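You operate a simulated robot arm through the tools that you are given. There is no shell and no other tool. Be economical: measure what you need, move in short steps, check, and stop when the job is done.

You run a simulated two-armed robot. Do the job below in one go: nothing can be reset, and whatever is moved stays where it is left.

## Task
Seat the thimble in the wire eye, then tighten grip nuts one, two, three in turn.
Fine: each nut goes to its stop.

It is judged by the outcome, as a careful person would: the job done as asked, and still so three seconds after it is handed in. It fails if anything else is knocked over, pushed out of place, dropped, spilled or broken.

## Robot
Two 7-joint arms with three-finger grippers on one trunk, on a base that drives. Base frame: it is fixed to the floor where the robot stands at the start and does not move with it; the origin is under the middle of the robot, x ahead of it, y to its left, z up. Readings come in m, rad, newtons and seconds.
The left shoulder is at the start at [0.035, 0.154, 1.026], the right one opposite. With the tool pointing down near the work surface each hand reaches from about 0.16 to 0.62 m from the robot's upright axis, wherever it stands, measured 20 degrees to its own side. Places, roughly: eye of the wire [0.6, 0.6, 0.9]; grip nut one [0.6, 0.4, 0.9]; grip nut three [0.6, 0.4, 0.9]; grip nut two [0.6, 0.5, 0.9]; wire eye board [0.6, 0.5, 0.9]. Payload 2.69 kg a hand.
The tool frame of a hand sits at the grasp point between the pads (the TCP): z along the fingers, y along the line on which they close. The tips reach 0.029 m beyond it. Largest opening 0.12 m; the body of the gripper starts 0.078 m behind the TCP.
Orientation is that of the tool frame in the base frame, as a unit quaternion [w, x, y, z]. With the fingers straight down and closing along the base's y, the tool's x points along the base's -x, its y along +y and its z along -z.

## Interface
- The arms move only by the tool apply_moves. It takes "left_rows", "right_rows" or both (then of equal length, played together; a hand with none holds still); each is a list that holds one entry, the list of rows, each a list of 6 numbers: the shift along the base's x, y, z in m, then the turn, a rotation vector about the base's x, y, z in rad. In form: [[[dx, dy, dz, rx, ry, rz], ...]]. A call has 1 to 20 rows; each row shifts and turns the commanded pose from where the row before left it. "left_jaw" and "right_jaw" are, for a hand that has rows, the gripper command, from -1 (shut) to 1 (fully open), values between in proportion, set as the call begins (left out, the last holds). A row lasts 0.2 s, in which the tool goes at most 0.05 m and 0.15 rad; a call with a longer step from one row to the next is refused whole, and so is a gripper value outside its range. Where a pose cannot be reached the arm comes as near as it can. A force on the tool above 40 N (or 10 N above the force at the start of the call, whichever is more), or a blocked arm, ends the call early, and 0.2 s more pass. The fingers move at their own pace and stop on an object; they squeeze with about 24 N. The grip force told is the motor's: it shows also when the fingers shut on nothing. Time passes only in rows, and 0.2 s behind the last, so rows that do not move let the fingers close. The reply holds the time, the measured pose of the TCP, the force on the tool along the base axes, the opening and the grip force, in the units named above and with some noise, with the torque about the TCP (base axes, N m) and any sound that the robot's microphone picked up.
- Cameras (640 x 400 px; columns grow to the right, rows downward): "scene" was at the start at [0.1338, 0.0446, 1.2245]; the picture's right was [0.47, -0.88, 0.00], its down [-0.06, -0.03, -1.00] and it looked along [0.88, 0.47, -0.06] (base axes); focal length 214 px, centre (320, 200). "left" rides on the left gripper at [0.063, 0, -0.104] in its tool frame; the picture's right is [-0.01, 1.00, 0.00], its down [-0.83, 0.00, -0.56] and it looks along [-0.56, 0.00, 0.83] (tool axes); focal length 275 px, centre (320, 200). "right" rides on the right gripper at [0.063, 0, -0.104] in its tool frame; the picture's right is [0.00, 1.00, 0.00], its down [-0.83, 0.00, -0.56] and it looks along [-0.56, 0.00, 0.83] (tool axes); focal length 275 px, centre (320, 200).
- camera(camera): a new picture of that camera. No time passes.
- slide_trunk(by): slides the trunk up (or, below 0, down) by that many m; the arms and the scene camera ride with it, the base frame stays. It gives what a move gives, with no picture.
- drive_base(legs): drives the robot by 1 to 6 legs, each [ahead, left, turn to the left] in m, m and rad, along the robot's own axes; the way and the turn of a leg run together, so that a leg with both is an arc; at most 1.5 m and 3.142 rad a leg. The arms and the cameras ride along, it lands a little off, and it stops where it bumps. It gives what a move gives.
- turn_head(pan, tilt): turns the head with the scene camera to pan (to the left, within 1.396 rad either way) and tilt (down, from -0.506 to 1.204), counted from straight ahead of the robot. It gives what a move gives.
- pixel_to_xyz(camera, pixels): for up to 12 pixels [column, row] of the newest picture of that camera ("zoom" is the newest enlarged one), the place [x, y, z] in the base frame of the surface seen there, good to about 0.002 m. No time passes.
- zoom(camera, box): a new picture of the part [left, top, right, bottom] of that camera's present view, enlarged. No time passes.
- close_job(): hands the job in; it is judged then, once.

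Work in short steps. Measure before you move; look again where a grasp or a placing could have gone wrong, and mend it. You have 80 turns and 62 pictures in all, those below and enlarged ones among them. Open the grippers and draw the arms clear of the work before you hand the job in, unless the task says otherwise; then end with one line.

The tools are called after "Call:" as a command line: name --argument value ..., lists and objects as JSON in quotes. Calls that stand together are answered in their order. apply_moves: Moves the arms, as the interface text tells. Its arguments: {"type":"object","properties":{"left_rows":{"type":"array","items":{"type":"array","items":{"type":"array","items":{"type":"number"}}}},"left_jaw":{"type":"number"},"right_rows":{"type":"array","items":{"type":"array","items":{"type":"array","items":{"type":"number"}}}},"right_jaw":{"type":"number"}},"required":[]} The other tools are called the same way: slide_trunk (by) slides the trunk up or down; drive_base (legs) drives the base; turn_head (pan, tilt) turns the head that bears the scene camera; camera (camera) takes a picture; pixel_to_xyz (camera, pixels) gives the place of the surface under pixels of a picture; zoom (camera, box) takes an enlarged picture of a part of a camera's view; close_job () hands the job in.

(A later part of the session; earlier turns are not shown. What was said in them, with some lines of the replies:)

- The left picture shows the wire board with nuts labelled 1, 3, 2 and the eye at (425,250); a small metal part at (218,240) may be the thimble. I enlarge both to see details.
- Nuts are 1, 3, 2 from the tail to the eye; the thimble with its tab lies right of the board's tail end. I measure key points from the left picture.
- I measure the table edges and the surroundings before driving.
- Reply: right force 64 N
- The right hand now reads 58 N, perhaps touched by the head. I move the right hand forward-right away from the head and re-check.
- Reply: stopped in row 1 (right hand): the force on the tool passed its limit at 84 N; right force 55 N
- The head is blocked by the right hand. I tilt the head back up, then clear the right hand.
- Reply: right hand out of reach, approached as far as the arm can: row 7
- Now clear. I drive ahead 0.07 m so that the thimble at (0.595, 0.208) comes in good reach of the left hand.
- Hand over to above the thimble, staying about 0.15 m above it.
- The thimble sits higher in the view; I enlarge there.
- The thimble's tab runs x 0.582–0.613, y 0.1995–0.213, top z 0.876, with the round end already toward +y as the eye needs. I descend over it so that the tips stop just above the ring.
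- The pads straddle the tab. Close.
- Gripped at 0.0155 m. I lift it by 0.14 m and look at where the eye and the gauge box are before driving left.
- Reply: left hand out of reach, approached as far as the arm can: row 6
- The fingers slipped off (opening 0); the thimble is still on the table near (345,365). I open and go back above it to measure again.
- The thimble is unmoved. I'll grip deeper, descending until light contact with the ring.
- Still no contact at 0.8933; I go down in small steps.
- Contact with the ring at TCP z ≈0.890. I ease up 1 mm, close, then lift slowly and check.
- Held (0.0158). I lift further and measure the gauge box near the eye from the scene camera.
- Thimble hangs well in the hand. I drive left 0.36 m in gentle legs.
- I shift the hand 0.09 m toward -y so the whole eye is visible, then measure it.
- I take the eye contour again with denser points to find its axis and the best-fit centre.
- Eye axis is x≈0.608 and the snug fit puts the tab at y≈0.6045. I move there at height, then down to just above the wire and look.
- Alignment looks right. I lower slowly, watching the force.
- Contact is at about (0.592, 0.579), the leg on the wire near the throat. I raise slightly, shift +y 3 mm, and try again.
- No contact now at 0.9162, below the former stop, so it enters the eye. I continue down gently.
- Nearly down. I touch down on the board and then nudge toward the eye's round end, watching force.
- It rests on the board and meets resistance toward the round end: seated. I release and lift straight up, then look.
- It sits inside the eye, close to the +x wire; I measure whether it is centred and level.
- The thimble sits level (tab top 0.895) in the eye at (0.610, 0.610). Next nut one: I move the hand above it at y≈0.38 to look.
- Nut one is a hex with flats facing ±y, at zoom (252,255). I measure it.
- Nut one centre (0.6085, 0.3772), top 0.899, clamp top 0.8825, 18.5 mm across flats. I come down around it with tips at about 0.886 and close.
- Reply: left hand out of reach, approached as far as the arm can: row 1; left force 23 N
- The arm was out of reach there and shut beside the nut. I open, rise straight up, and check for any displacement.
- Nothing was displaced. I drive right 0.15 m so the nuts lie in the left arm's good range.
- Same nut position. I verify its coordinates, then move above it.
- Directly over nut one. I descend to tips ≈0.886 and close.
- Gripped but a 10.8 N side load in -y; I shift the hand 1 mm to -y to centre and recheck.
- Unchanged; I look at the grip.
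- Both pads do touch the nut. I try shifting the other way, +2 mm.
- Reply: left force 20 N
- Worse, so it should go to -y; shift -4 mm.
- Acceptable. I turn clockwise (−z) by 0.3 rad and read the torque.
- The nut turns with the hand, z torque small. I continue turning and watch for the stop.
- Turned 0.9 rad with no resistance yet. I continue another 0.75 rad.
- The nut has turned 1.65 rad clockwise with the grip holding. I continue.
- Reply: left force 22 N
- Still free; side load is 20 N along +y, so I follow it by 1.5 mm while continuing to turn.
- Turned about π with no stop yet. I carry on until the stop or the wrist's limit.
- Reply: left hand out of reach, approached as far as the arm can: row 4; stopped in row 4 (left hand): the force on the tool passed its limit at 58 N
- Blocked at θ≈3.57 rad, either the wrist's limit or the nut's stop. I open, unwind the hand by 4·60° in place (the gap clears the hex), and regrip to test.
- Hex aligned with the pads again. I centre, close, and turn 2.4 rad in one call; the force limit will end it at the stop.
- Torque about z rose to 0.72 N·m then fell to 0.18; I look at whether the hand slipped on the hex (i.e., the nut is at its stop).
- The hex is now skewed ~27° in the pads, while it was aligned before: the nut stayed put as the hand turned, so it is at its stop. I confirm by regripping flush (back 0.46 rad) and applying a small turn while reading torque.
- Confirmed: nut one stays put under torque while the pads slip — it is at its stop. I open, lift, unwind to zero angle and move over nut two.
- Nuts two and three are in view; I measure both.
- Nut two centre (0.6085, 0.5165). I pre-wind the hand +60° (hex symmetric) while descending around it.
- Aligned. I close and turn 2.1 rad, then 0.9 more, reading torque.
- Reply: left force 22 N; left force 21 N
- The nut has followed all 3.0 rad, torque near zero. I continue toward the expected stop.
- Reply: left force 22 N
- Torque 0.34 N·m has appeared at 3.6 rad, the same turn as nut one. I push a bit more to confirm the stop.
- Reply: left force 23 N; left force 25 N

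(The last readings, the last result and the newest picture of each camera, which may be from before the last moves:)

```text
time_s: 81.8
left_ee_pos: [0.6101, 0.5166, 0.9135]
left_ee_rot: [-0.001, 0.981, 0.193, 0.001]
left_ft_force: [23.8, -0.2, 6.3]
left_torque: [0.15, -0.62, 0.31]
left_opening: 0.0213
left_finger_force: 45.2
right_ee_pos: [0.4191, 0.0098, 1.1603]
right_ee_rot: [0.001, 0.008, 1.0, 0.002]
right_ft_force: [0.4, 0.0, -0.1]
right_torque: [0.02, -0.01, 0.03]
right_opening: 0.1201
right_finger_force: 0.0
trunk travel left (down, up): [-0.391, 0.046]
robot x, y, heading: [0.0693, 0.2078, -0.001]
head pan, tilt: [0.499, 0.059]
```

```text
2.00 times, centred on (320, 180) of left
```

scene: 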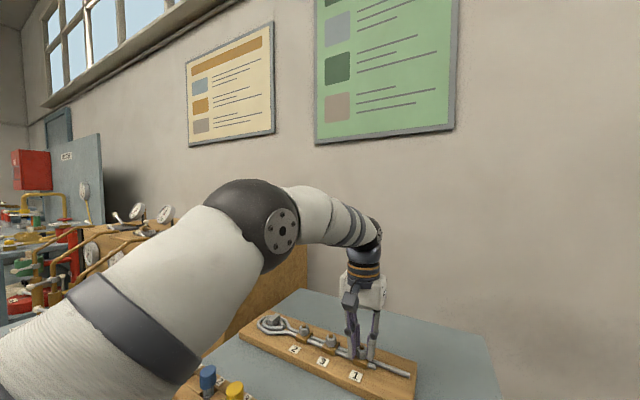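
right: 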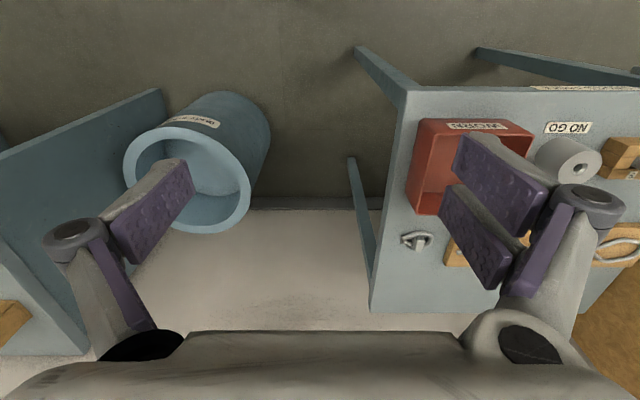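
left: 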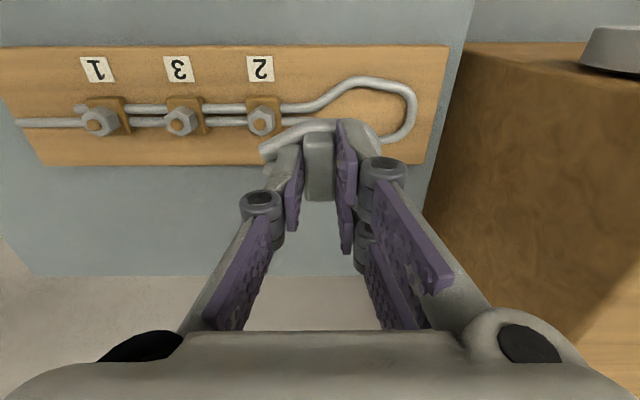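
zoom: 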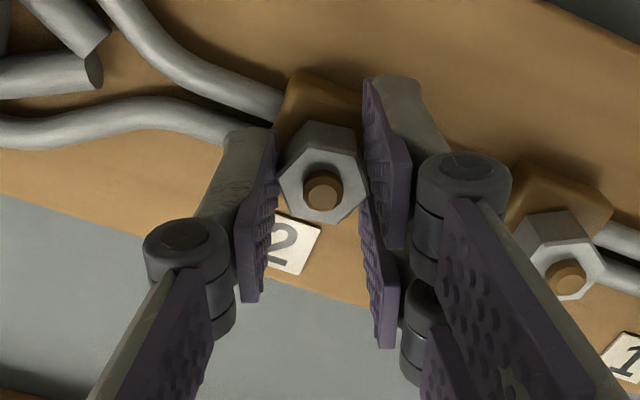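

Nut two is at its stop (hex skews in the pads, torque steady). I open, lift, unwind and shift over to nut three at (0.6085, 0.447).

Call:
apply_moves --left_rows '[[[0, 0, 0, 0, 0, 0], [0, 0, 0, 0, 0, 0], [0, 0, 0.02, 0, 0, 0], [0, 0, 0.02, 0, 0, 0], [0, -0.02, 0, 0, 0, 0.15], [0, -0.02, 0, 0, 0, 0.15], [0, -0.02, 0, 0, 0, 0.15], [0, -0.009, 0, 0, 0, 0.15], [0, 0, 0, 0, 0, 0.15], [0, 0, 0, 0, 0, 0.15], [0, 0, 0, 0, 0, 0.15], [0, 0, 0, 0, 0, 0.15], [0, 0, 0, 0, 0, 0.15], [0, 0, 0, 0, 0, 0.15], [0, 0, 0, 0, 0, 0.15], [0, 0, 0, 0, 0, 0.15], [0, 0, 0, 0, 0, 0.15], [0, 0, 0, 0, 0, 0.15], [0, 0, 0, 0, 0, 0.15], [0, 0, 0, 0, 0, 0.15]]]' --left_jaw -0.4

Call:
apply_moves --left_rows '[[[0, 0, 0, 0, 0, 0.15], [0, 0, 0, 0, 0, 0.15], [0, 0, 0, 0, 0, 0.15], [0, 0, 0, 0, 0, 0.15], [0, 0, 0, 0, 0, 0.15], [0, 0, 0, 0, 0, 0.15], [0, 0, 0, 0, 0, 0.15], [0, 0, 0, 0, 0, 0.15], [0, 0, 0, 0, 0, 0.15], [0, 0, 0, 0, 0, 0.05], [0, 0, 0, 0, 0, 0]]]'

Call:
zoom --camera "left" --box '[220, 80, 420, 280]'

```text
time_s: 86.0
left_ee_pos: [0.6071, 0.4479, 0.955]
left_ee_rot: [-0.001, 0.173, 0.985, -0.002]
left_ft_force: [0.3, 0.0, 0.2]
left_torque: [0.02, -0.01, -0.04]
left_opening: 0.0362
left_finger_force: 0.0
right_ee_pos: [0.4161, 0.0105, 1.1617]
right_ee_rot: [0.003, 0.007, 1.0, 0.002]
right_ft_force: [-0.3, -0.4, -0.2]
right_torque: [-0.03, 0.01, -0.02]
right_opening: 0.12
right_finger_force: 0.0
trunk travel left (down, up): [-0.391, 0.046]
robot x, y, heading: [0.0695, 0.2065, 0.003]
head pan, tilt: [0.499, 0.059]
```

```text
time_s: 88.4
left_ee_pos: [0.6075, 0.4477, 0.9545]
left_ee_rot: [0.001, -0.501, 0.865, -0.001]
left_ft_force: [0.1, -0.1, -0.7]
left_torque: [-0.02, 0.01, -0.01]
left_opening: 0.0358
left_finger_force: 0.0
right_ee_pos: [0.4171, 0.0102, 1.1616]
right_ee_rot: [0.002, 0.008, 1.0, 0.002]
right_ft_force: [-0.5, 0.1, 0.3]
right_torque: [-0.03, -0.03, 0.02]
right_opening: 0.12
right_finger_force: 0.0
trunk travel left (down, up): [-0.391, 0.046]
robot x, y, heading: [0.071, 0.2079, 0.002]
head pan, tilt: [0.499, 0.059]
```

```text
2.00 times, centred on (320, 180) of left
```

zoom: 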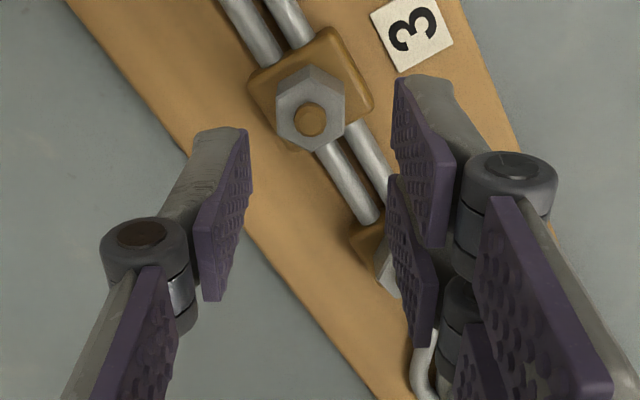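

Over nut three, hex aligned. I descend, close and turn 2.1 rad, then 0.9.

Call:
apply_moves --left_rows '[[[0.001, -0.0007, -0.02, 0, 0, 0], [0, 0, -0.015, 0, 0, 0], [0, 0, -0.005, 0, 0, 0], [0, 0, 0, 0, 0, 0]]]'

Call:
apply_moves --left_rows '[[[0, 0, 0, 0, 0, 0], [0, 0, 0, 0, 0, 0], [0, 0, 0, 0, 0, 0], [0, 0, 0, 0, 0, -0.15], [0, 0, 0, 0, 0, -0.15], [0, 0, 0, 0, 0, -0.15], [0, 0, 0, 0, 0, -0.15], [0, 0, 0, 0, 0, -0.15], [0, 0, 0, 0, 0, -0.15], [0, 0, 0, 0, 0, -0.15], [0, 0, 0, 0, 0, -0.15], [0, 0, 0, 0, 0, -0.15], [0, 0, 0, 0, 0, -0.15], [0, 0, 0, 0, 0, -0.15], [0, 0, 0, 0, 0, -0.15], [0, 0, 0, 0, 0, -0.15], [0, 0, 0, 0, 0, -0.15], [0, 0, 0, 0, 0, 0]]]' --left_jaw -1

Call:
apply_moves --left_rows '[[[0, 0, 0, 0, 0, -0.15], [0, 0, 0, 0, 0, -0.15], [0, 0, 0, 0, 0, -0.15], [0, 0, 0, 0, 0, -0.15], [0, 0, 0, 0, 0, -0.15], [0, 0, 0, 0, 0, -0.15], [0, 0, 0, 0, 0, 0]]]'

Call:
zoom --camera "left" --box '[220, 80, 420, 280]'

```text
time_s: 89.4
left_ee_pos: [0.6087, 0.4474, 0.914]
left_ee_rot: [0.0, -0.5, 0.866, -0.001]
left_ft_force: [-0.8, 0.8, -0.3]
left_torque: [0.0, -0.01, 0.01]
left_opening: 0.036
left_finger_force: 0.1
right_ee_pos: [0.4161, 0.0104, 1.1618]
right_ee_rot: [0.003, 0.008, 1.0, 0.002]
right_ft_force: [0.4, 0.4, 0.7]
right_torque: [-0.01, -0.01, 0.02]
right_opening: 0.12
right_finger_force: 0.1
trunk travel left (down, up): [-0.391, 0.046]
robot x, y, heading: [0.0722, 0.2106, -0.006]
head pan, tilt: [0.499, 0.059]
```

```text
time_s: 93.2
left_ee_pos: [0.6093, 0.4455, 0.9149]
left_ee_rot: [-0.002, 0.504, 0.864, -0.002]
left_ft_force: [4.7, -21.0, -2.8]
left_torque: [-0.41, -0.12, -0.01]
left_opening: 0.0213
left_finger_force: 45.7
right_ee_pos: [0.4167, 0.0083, 1.161]
right_ee_rot: [0.002, 0.008, 1.0, 0.002]
right_ft_force: [0.0, 0.3, -0.2]
right_torque: [0.02, 0.01, 0.0]
right_opening: 0.1201
right_finger_force: 0.1
trunk travel left (down, up): [-0.391, 0.046]
robot x, y, heading: [0.0697, 0.2084, 0.004]
head pan, tilt: [0.499, 0.059]
```

```text
time_s: 94.8
left_ee_pos: [0.6097, 0.446, 0.9153]
left_ee_rot: [-0.001, 0.828, 0.56, -0.001]
left_ft_force: [2.3, -18.4, -6.0]
left_torque: [-0.33, -0.1, 0.01]
left_opening: 0.0213
left_finger_force: 45.3
right_ee_pos: [0.4166, 0.0082, 1.1604]
right_ee_rot: [0.003, 0.007, 1.0, 0.003]
right_ft_force: [-0.1, -0.4, 0.3]
right_torque: [0.05, 0.0, -0.02]
right_opening: 0.12
right_finger_force: 0.1
trunk travel left (down, up): [-0.391, 0.046]
robot x, y, heading: [0.0708, 0.2077, 0.003]
head pan, tilt: [0.499, 0.059]
```

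```text
2.00 times, centred on (320, 180) of left
```

zoom: 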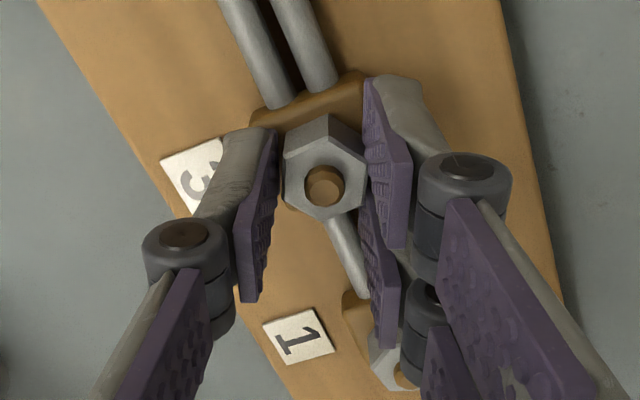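

Nut three follows the same way through 3.0 rad. I turn on to the expected stop near 3.5 rad and slightly beyond.

Call:
apply_moves --left_rows '[[[0, 0, 0, 0, 0, -0.1], [0, 0, 0, 0, 0, -0.1], [0, 0, 0, 0, 0, -0.1], [0, 0, 0, 0, 0, -0.1], [0, 0, 0, 0, 0, 0]]]'

Call:
apply_moves --left_rows '[[[0, 0, 0, 0, 0, -0.1], [0, 0, 0, 0, 0, -0.1], [0, 0, 0, 0, 0, 0]]]'

Call:
apply_moves --left_rows '[[[0, 0, 0, 0, 0, -0.1], [0, 0, 0, 0, 0, -0.1], [0, 0, 0, 0, 0, 0]]]'

Call:
zoom --camera "left" --box '[220, 80, 420, 280]'

```text
time_s: 96.0
left_ee_pos: [0.6085, 0.4463, 0.9147]
left_ee_rot: [-0.002, 0.923, 0.384, 0.0]
left_ft_force: [2.9, -13.8, -4.1]
left_torque: [-0.61, 0.26, -0.01]
left_opening: 0.0214
left_finger_force: 45.4
right_ee_pos: [0.418, 0.0091, 1.162]
right_ee_rot: [0.003, 0.008, 1.0, 0.002]
right_ft_force: [0.4, 0.1, -0.6]
right_torque: [0.02, 0.01, 0.01]
right_opening: 0.1198
right_finger_force: 0.0
trunk travel left (down, up): [-0.391, 0.046]
robot x, y, heading: [0.074, 0.2062, 0.001]
head pan, tilt: [0.499, 0.059]
```

```text
time_s: 96.8
left_ee_pos: [0.6089, 0.4472, 0.9143]
left_ee_rot: [-0.001, 0.957, 0.29, -0.001]
left_ft_force: [6.2, -11.7, -3.5]
left_torque: [-0.13, -0.3, 0.24]
left_opening: 0.0215
left_finger_force: 44.8
right_ee_pos: [0.4173, 0.0094, 1.1611]
right_ee_rot: [0.003, 0.008, 1.0, 0.002]
right_ft_force: [0.3, 0.7, 0.0]
right_torque: [0.02, 0.0, 0.02]
right_opening: 0.1201
right_finger_force: 0.2
trunk travel left (down, up): [-0.391, 0.046]
robot x, y, heading: [0.0715, 0.2067, 0.002]
head pan, tilt: [0.499, 0.059]
```

```text
time_s: 97.6
left_ee_pos: [0.6096, 0.4462, 0.9144]
left_ee_rot: [-0.002, 0.981, 0.193, 0.0]
left_ft_force: [15.6, -11.0, -2.0]
left_torque: [-0.08, -0.66, 0.29]
left_opening: 0.0211
left_finger_force: 45.3
right_ee_pos: [0.4182, 0.0092, 1.1611]
right_ee_rot: [0.002, 0.007, 1.0, 0.002]
right_ft_force: [-0.7, 0.3, -0.4]
right_torque: [0.03, 0.01, -0.01]
right_opening: 0.1198
right_finger_force: 0.1
trunk travel left (down, up): [-0.391, 0.046]
robot x, y, heading: [0.0674, 0.2071, 0.002]
head pan, tilt: [0.499, 0.059]
```

```text
2.00 times, centred on (320, 180) of left
```

zoom: 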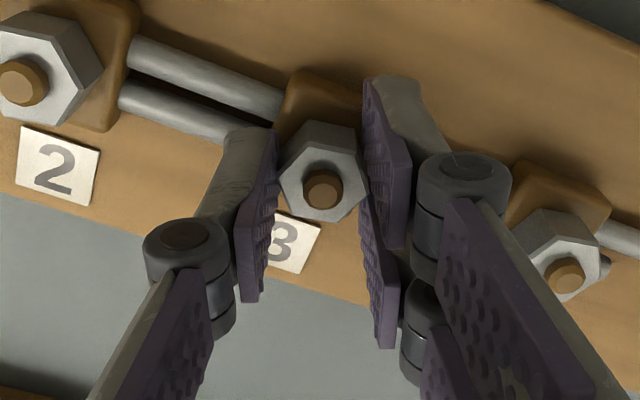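

Nut three is at its stop too. I open, lift clear, unwind and move the hand back to view everything.

Call:
apply_moves --left_rows '[[[0, 0, 0, 0, 0, 0], [0, 0, 0, 0, 0, 0], [0, 0, 0.02, 0, 0, 0], [0, 0, 0.04, 0, 0, 0], [0, 0, 0.04, 0, 0, 0], [0, 0, 0.03, 0, 0, 0.15], [0, 0, 0.03, 0, 0, 0.15], [0, 0, 0, 0, 0, 0.15], [0, 0, 0, 0, 0, 0.15], [0, 0, 0, 0, 0, 0.15], [0, 0, 0, 0, 0, 0.15], [0, 0, 0, 0, 0, 0.15], [0, 0, 0, 0, 0, 0.15], [0, 0, 0, 0, 0, 0.15], [0, 0, 0, 0, 0, 0.15], [0, 0, 0, 0, 0, 0.15], [0, 0, 0, 0, 0, 0.15], [0, 0, 0, 0, 0, 0.15], [0, 0, 0, 0, 0, 0.15], [0, 0, 0, 0, 0, 0.15]]]' --left_jaw -0.4

Call:
apply_moves --left_rows '[[[-0.03, 0.02, 0, 0, 0, 0.15], [-0.03, 0.02, 0, 0, 0, 0.15], [-0.03, 0.02, 0, 0, 0, 0.15], [-0.03, 0.02, 0, 0, 0, 0.05], [0, 0, 0, 0, 0, 0]]]' --left_jaw 1

Call:
camera --camera "left"

```text
time_s: 101.8
left_ee_pos: [0.6023, 0.4665, 1.061]
left_ee_rot: [0.0, 0.272, 0.962, 0.0]
left_ft_force: [-0.2, 0.3, 0.0]
left_torque: [0.01, 0.0, 0.01]
left_opening: 0.0361
left_finger_force: 0.1
left hand out of reach, approached as far as the arm can: row 7
right_ee_pos: [0.4174, 0.0107, 1.1614]
right_ee_rot: [0.002, 0.008, 1.0, 0.001]
right_ft_force: [0.1, -0.3, -0.8]
right_torque: [-0.01, 0.0, -0.01]
right_opening: 0.1201
right_finger_force: 0.1
trunk travel left (down, up): [-0.391, 0.046]
robot x, y, heading: [0.0714, 0.2087, 0.002]
head pan, tilt: [0.499, 0.059]
```

```text
time_s: 103.0
left_ee_pos: [0.4844, 0.5459, 1.0615]
left_ee_rot: [0.001, 0.027, 1.0, 0.0]
left_ft_force: [-0.1, 0.1, 0.1]
left_torque: [0.01, 0.01, 0.02]
left_opening: 0.12
left_finger_force: 0.1
right_ee_pos: [0.4158, 0.0105, 1.1616]
right_ee_rot: [0.003, 0.008, 1.0, 0.002]
right_ft_force: [0.3, 0.2, 0.5]
right_torque: [-0.01, -0.04, 0.02]
right_opening: 0.1201
right_finger_force: 0.1
trunk travel left (down, up): [-0.391, 0.046]
robot x, y, heading: [0.0693, 0.2079, -0.001]
head pan, tilt: [0.499, 0.059]
```

```text
14 pictures are left
```

left: 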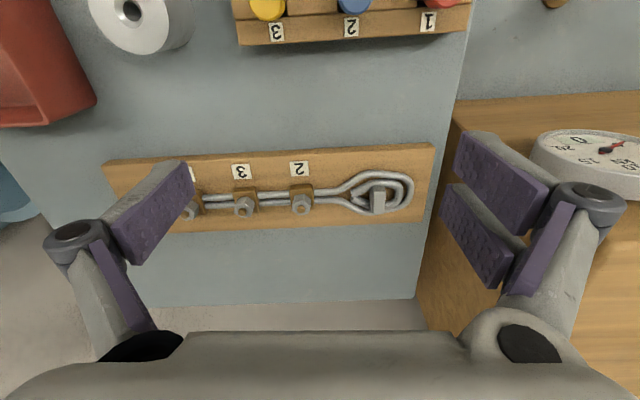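

Call:
zoom --camera "left" --box '[230, 150, 430, 230]'

Call:
apply_moves --left_rows '[[[-0.01, 0.04, 0, 0, 0, 0], [-0.01, 0.04, 0, 0, 0, 0], [0, 0, 0, 0, 0, 0]]]'

Call:
zoom --camera "left" --box '[120, 150, 320, 230]'

```text
3.20 times, centred on (330, 190) of left
```

zoom: 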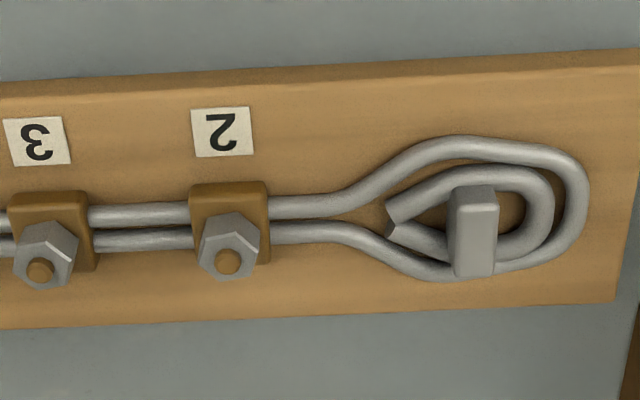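

```text
time_s: 103.8
left_ee_pos: [0.4633, 0.625, 1.0597]
left_ee_rot: [-0.001, 0.027, 1.0, -0.001]
left_ft_force: [0.1, -0.1, 0.1]
left_torque: [0.01, 0.03, -0.01]
left_opening: 0.1199
left_finger_force: 0.0
right_ee_pos: [0.4173, 0.0098, 1.1619]
right_ee_rot: [0.002, 0.008, 1.0, 0.001]
right_ft_force: [0.3, -0.5, -0.3]
right_torque: [0.06, 0.02, 0.0]
right_opening: 0.1198
right_finger_force: 0.0
trunk travel left (down, up): [-0.391, 0.046]
robot x, y, heading: [0.0698, 0.2108, -0.005]
head pan, tilt: [0.499, 0.059]
```

```text
3.20 times, centred on (220, 190) of left
```

zoom: 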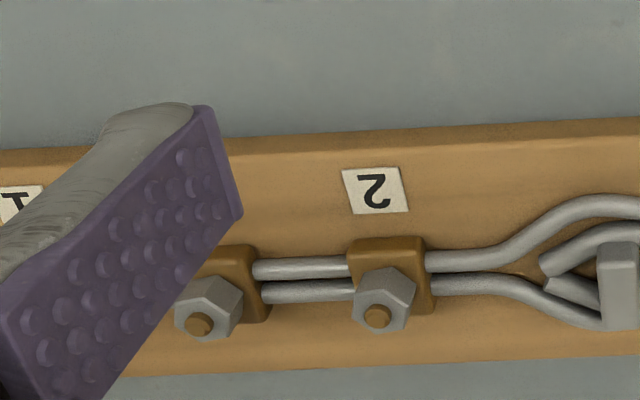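

Nuts two and three show the same stop angle, nut one matched it, and the thimble lies flat in the eye with nothing else disturbed. I raise the hand a little clear and hand in.

Call:
apply_moves --left_rows '[[[-0.02, 0, 0.03, 0, 0, 0], [-0.02, 0, 0.03, 0, 0, 0], [0, 0, 0, 0, 0, 0]]]'

Call:
close_job

```text
time_s: 104.6
left_ee_pos: [0.4242, 0.6255, 1.1209]
left_ee_rot: [0.0, 0.027, 1.0, 0.0]
left_ft_force: [0.2, 0.4, -0.8]
left_torque: [0.04, -0.02, -0.01]
left_opening: 0.1201
left_finger_force: 0.0
right_ee_pos: [0.4169, 0.0098, 1.1619]
right_ee_rot: [0.003, 0.008, 1.0, 0.002]
right_ft_force: [0.0, 0.2, 1.0]
right_torque: [-0.01, -0.01, 0.0]
right_opening: 0.1199
right_finger_force: 0.1
trunk travel left (down, up): [-0.391, 0.046]
robot x, y, heading: [0.072, 0.2078, -0.002]
head pan, tilt: [0.499, 0.059]
```

```text
The job is handed in.
```

The thimble lies flat in the wire eye, about 2 mm off centre with a gap of about 5 mm at the round end, and I tightened nuts one, two and three in that order, each to its stop (about 3.5 rad).
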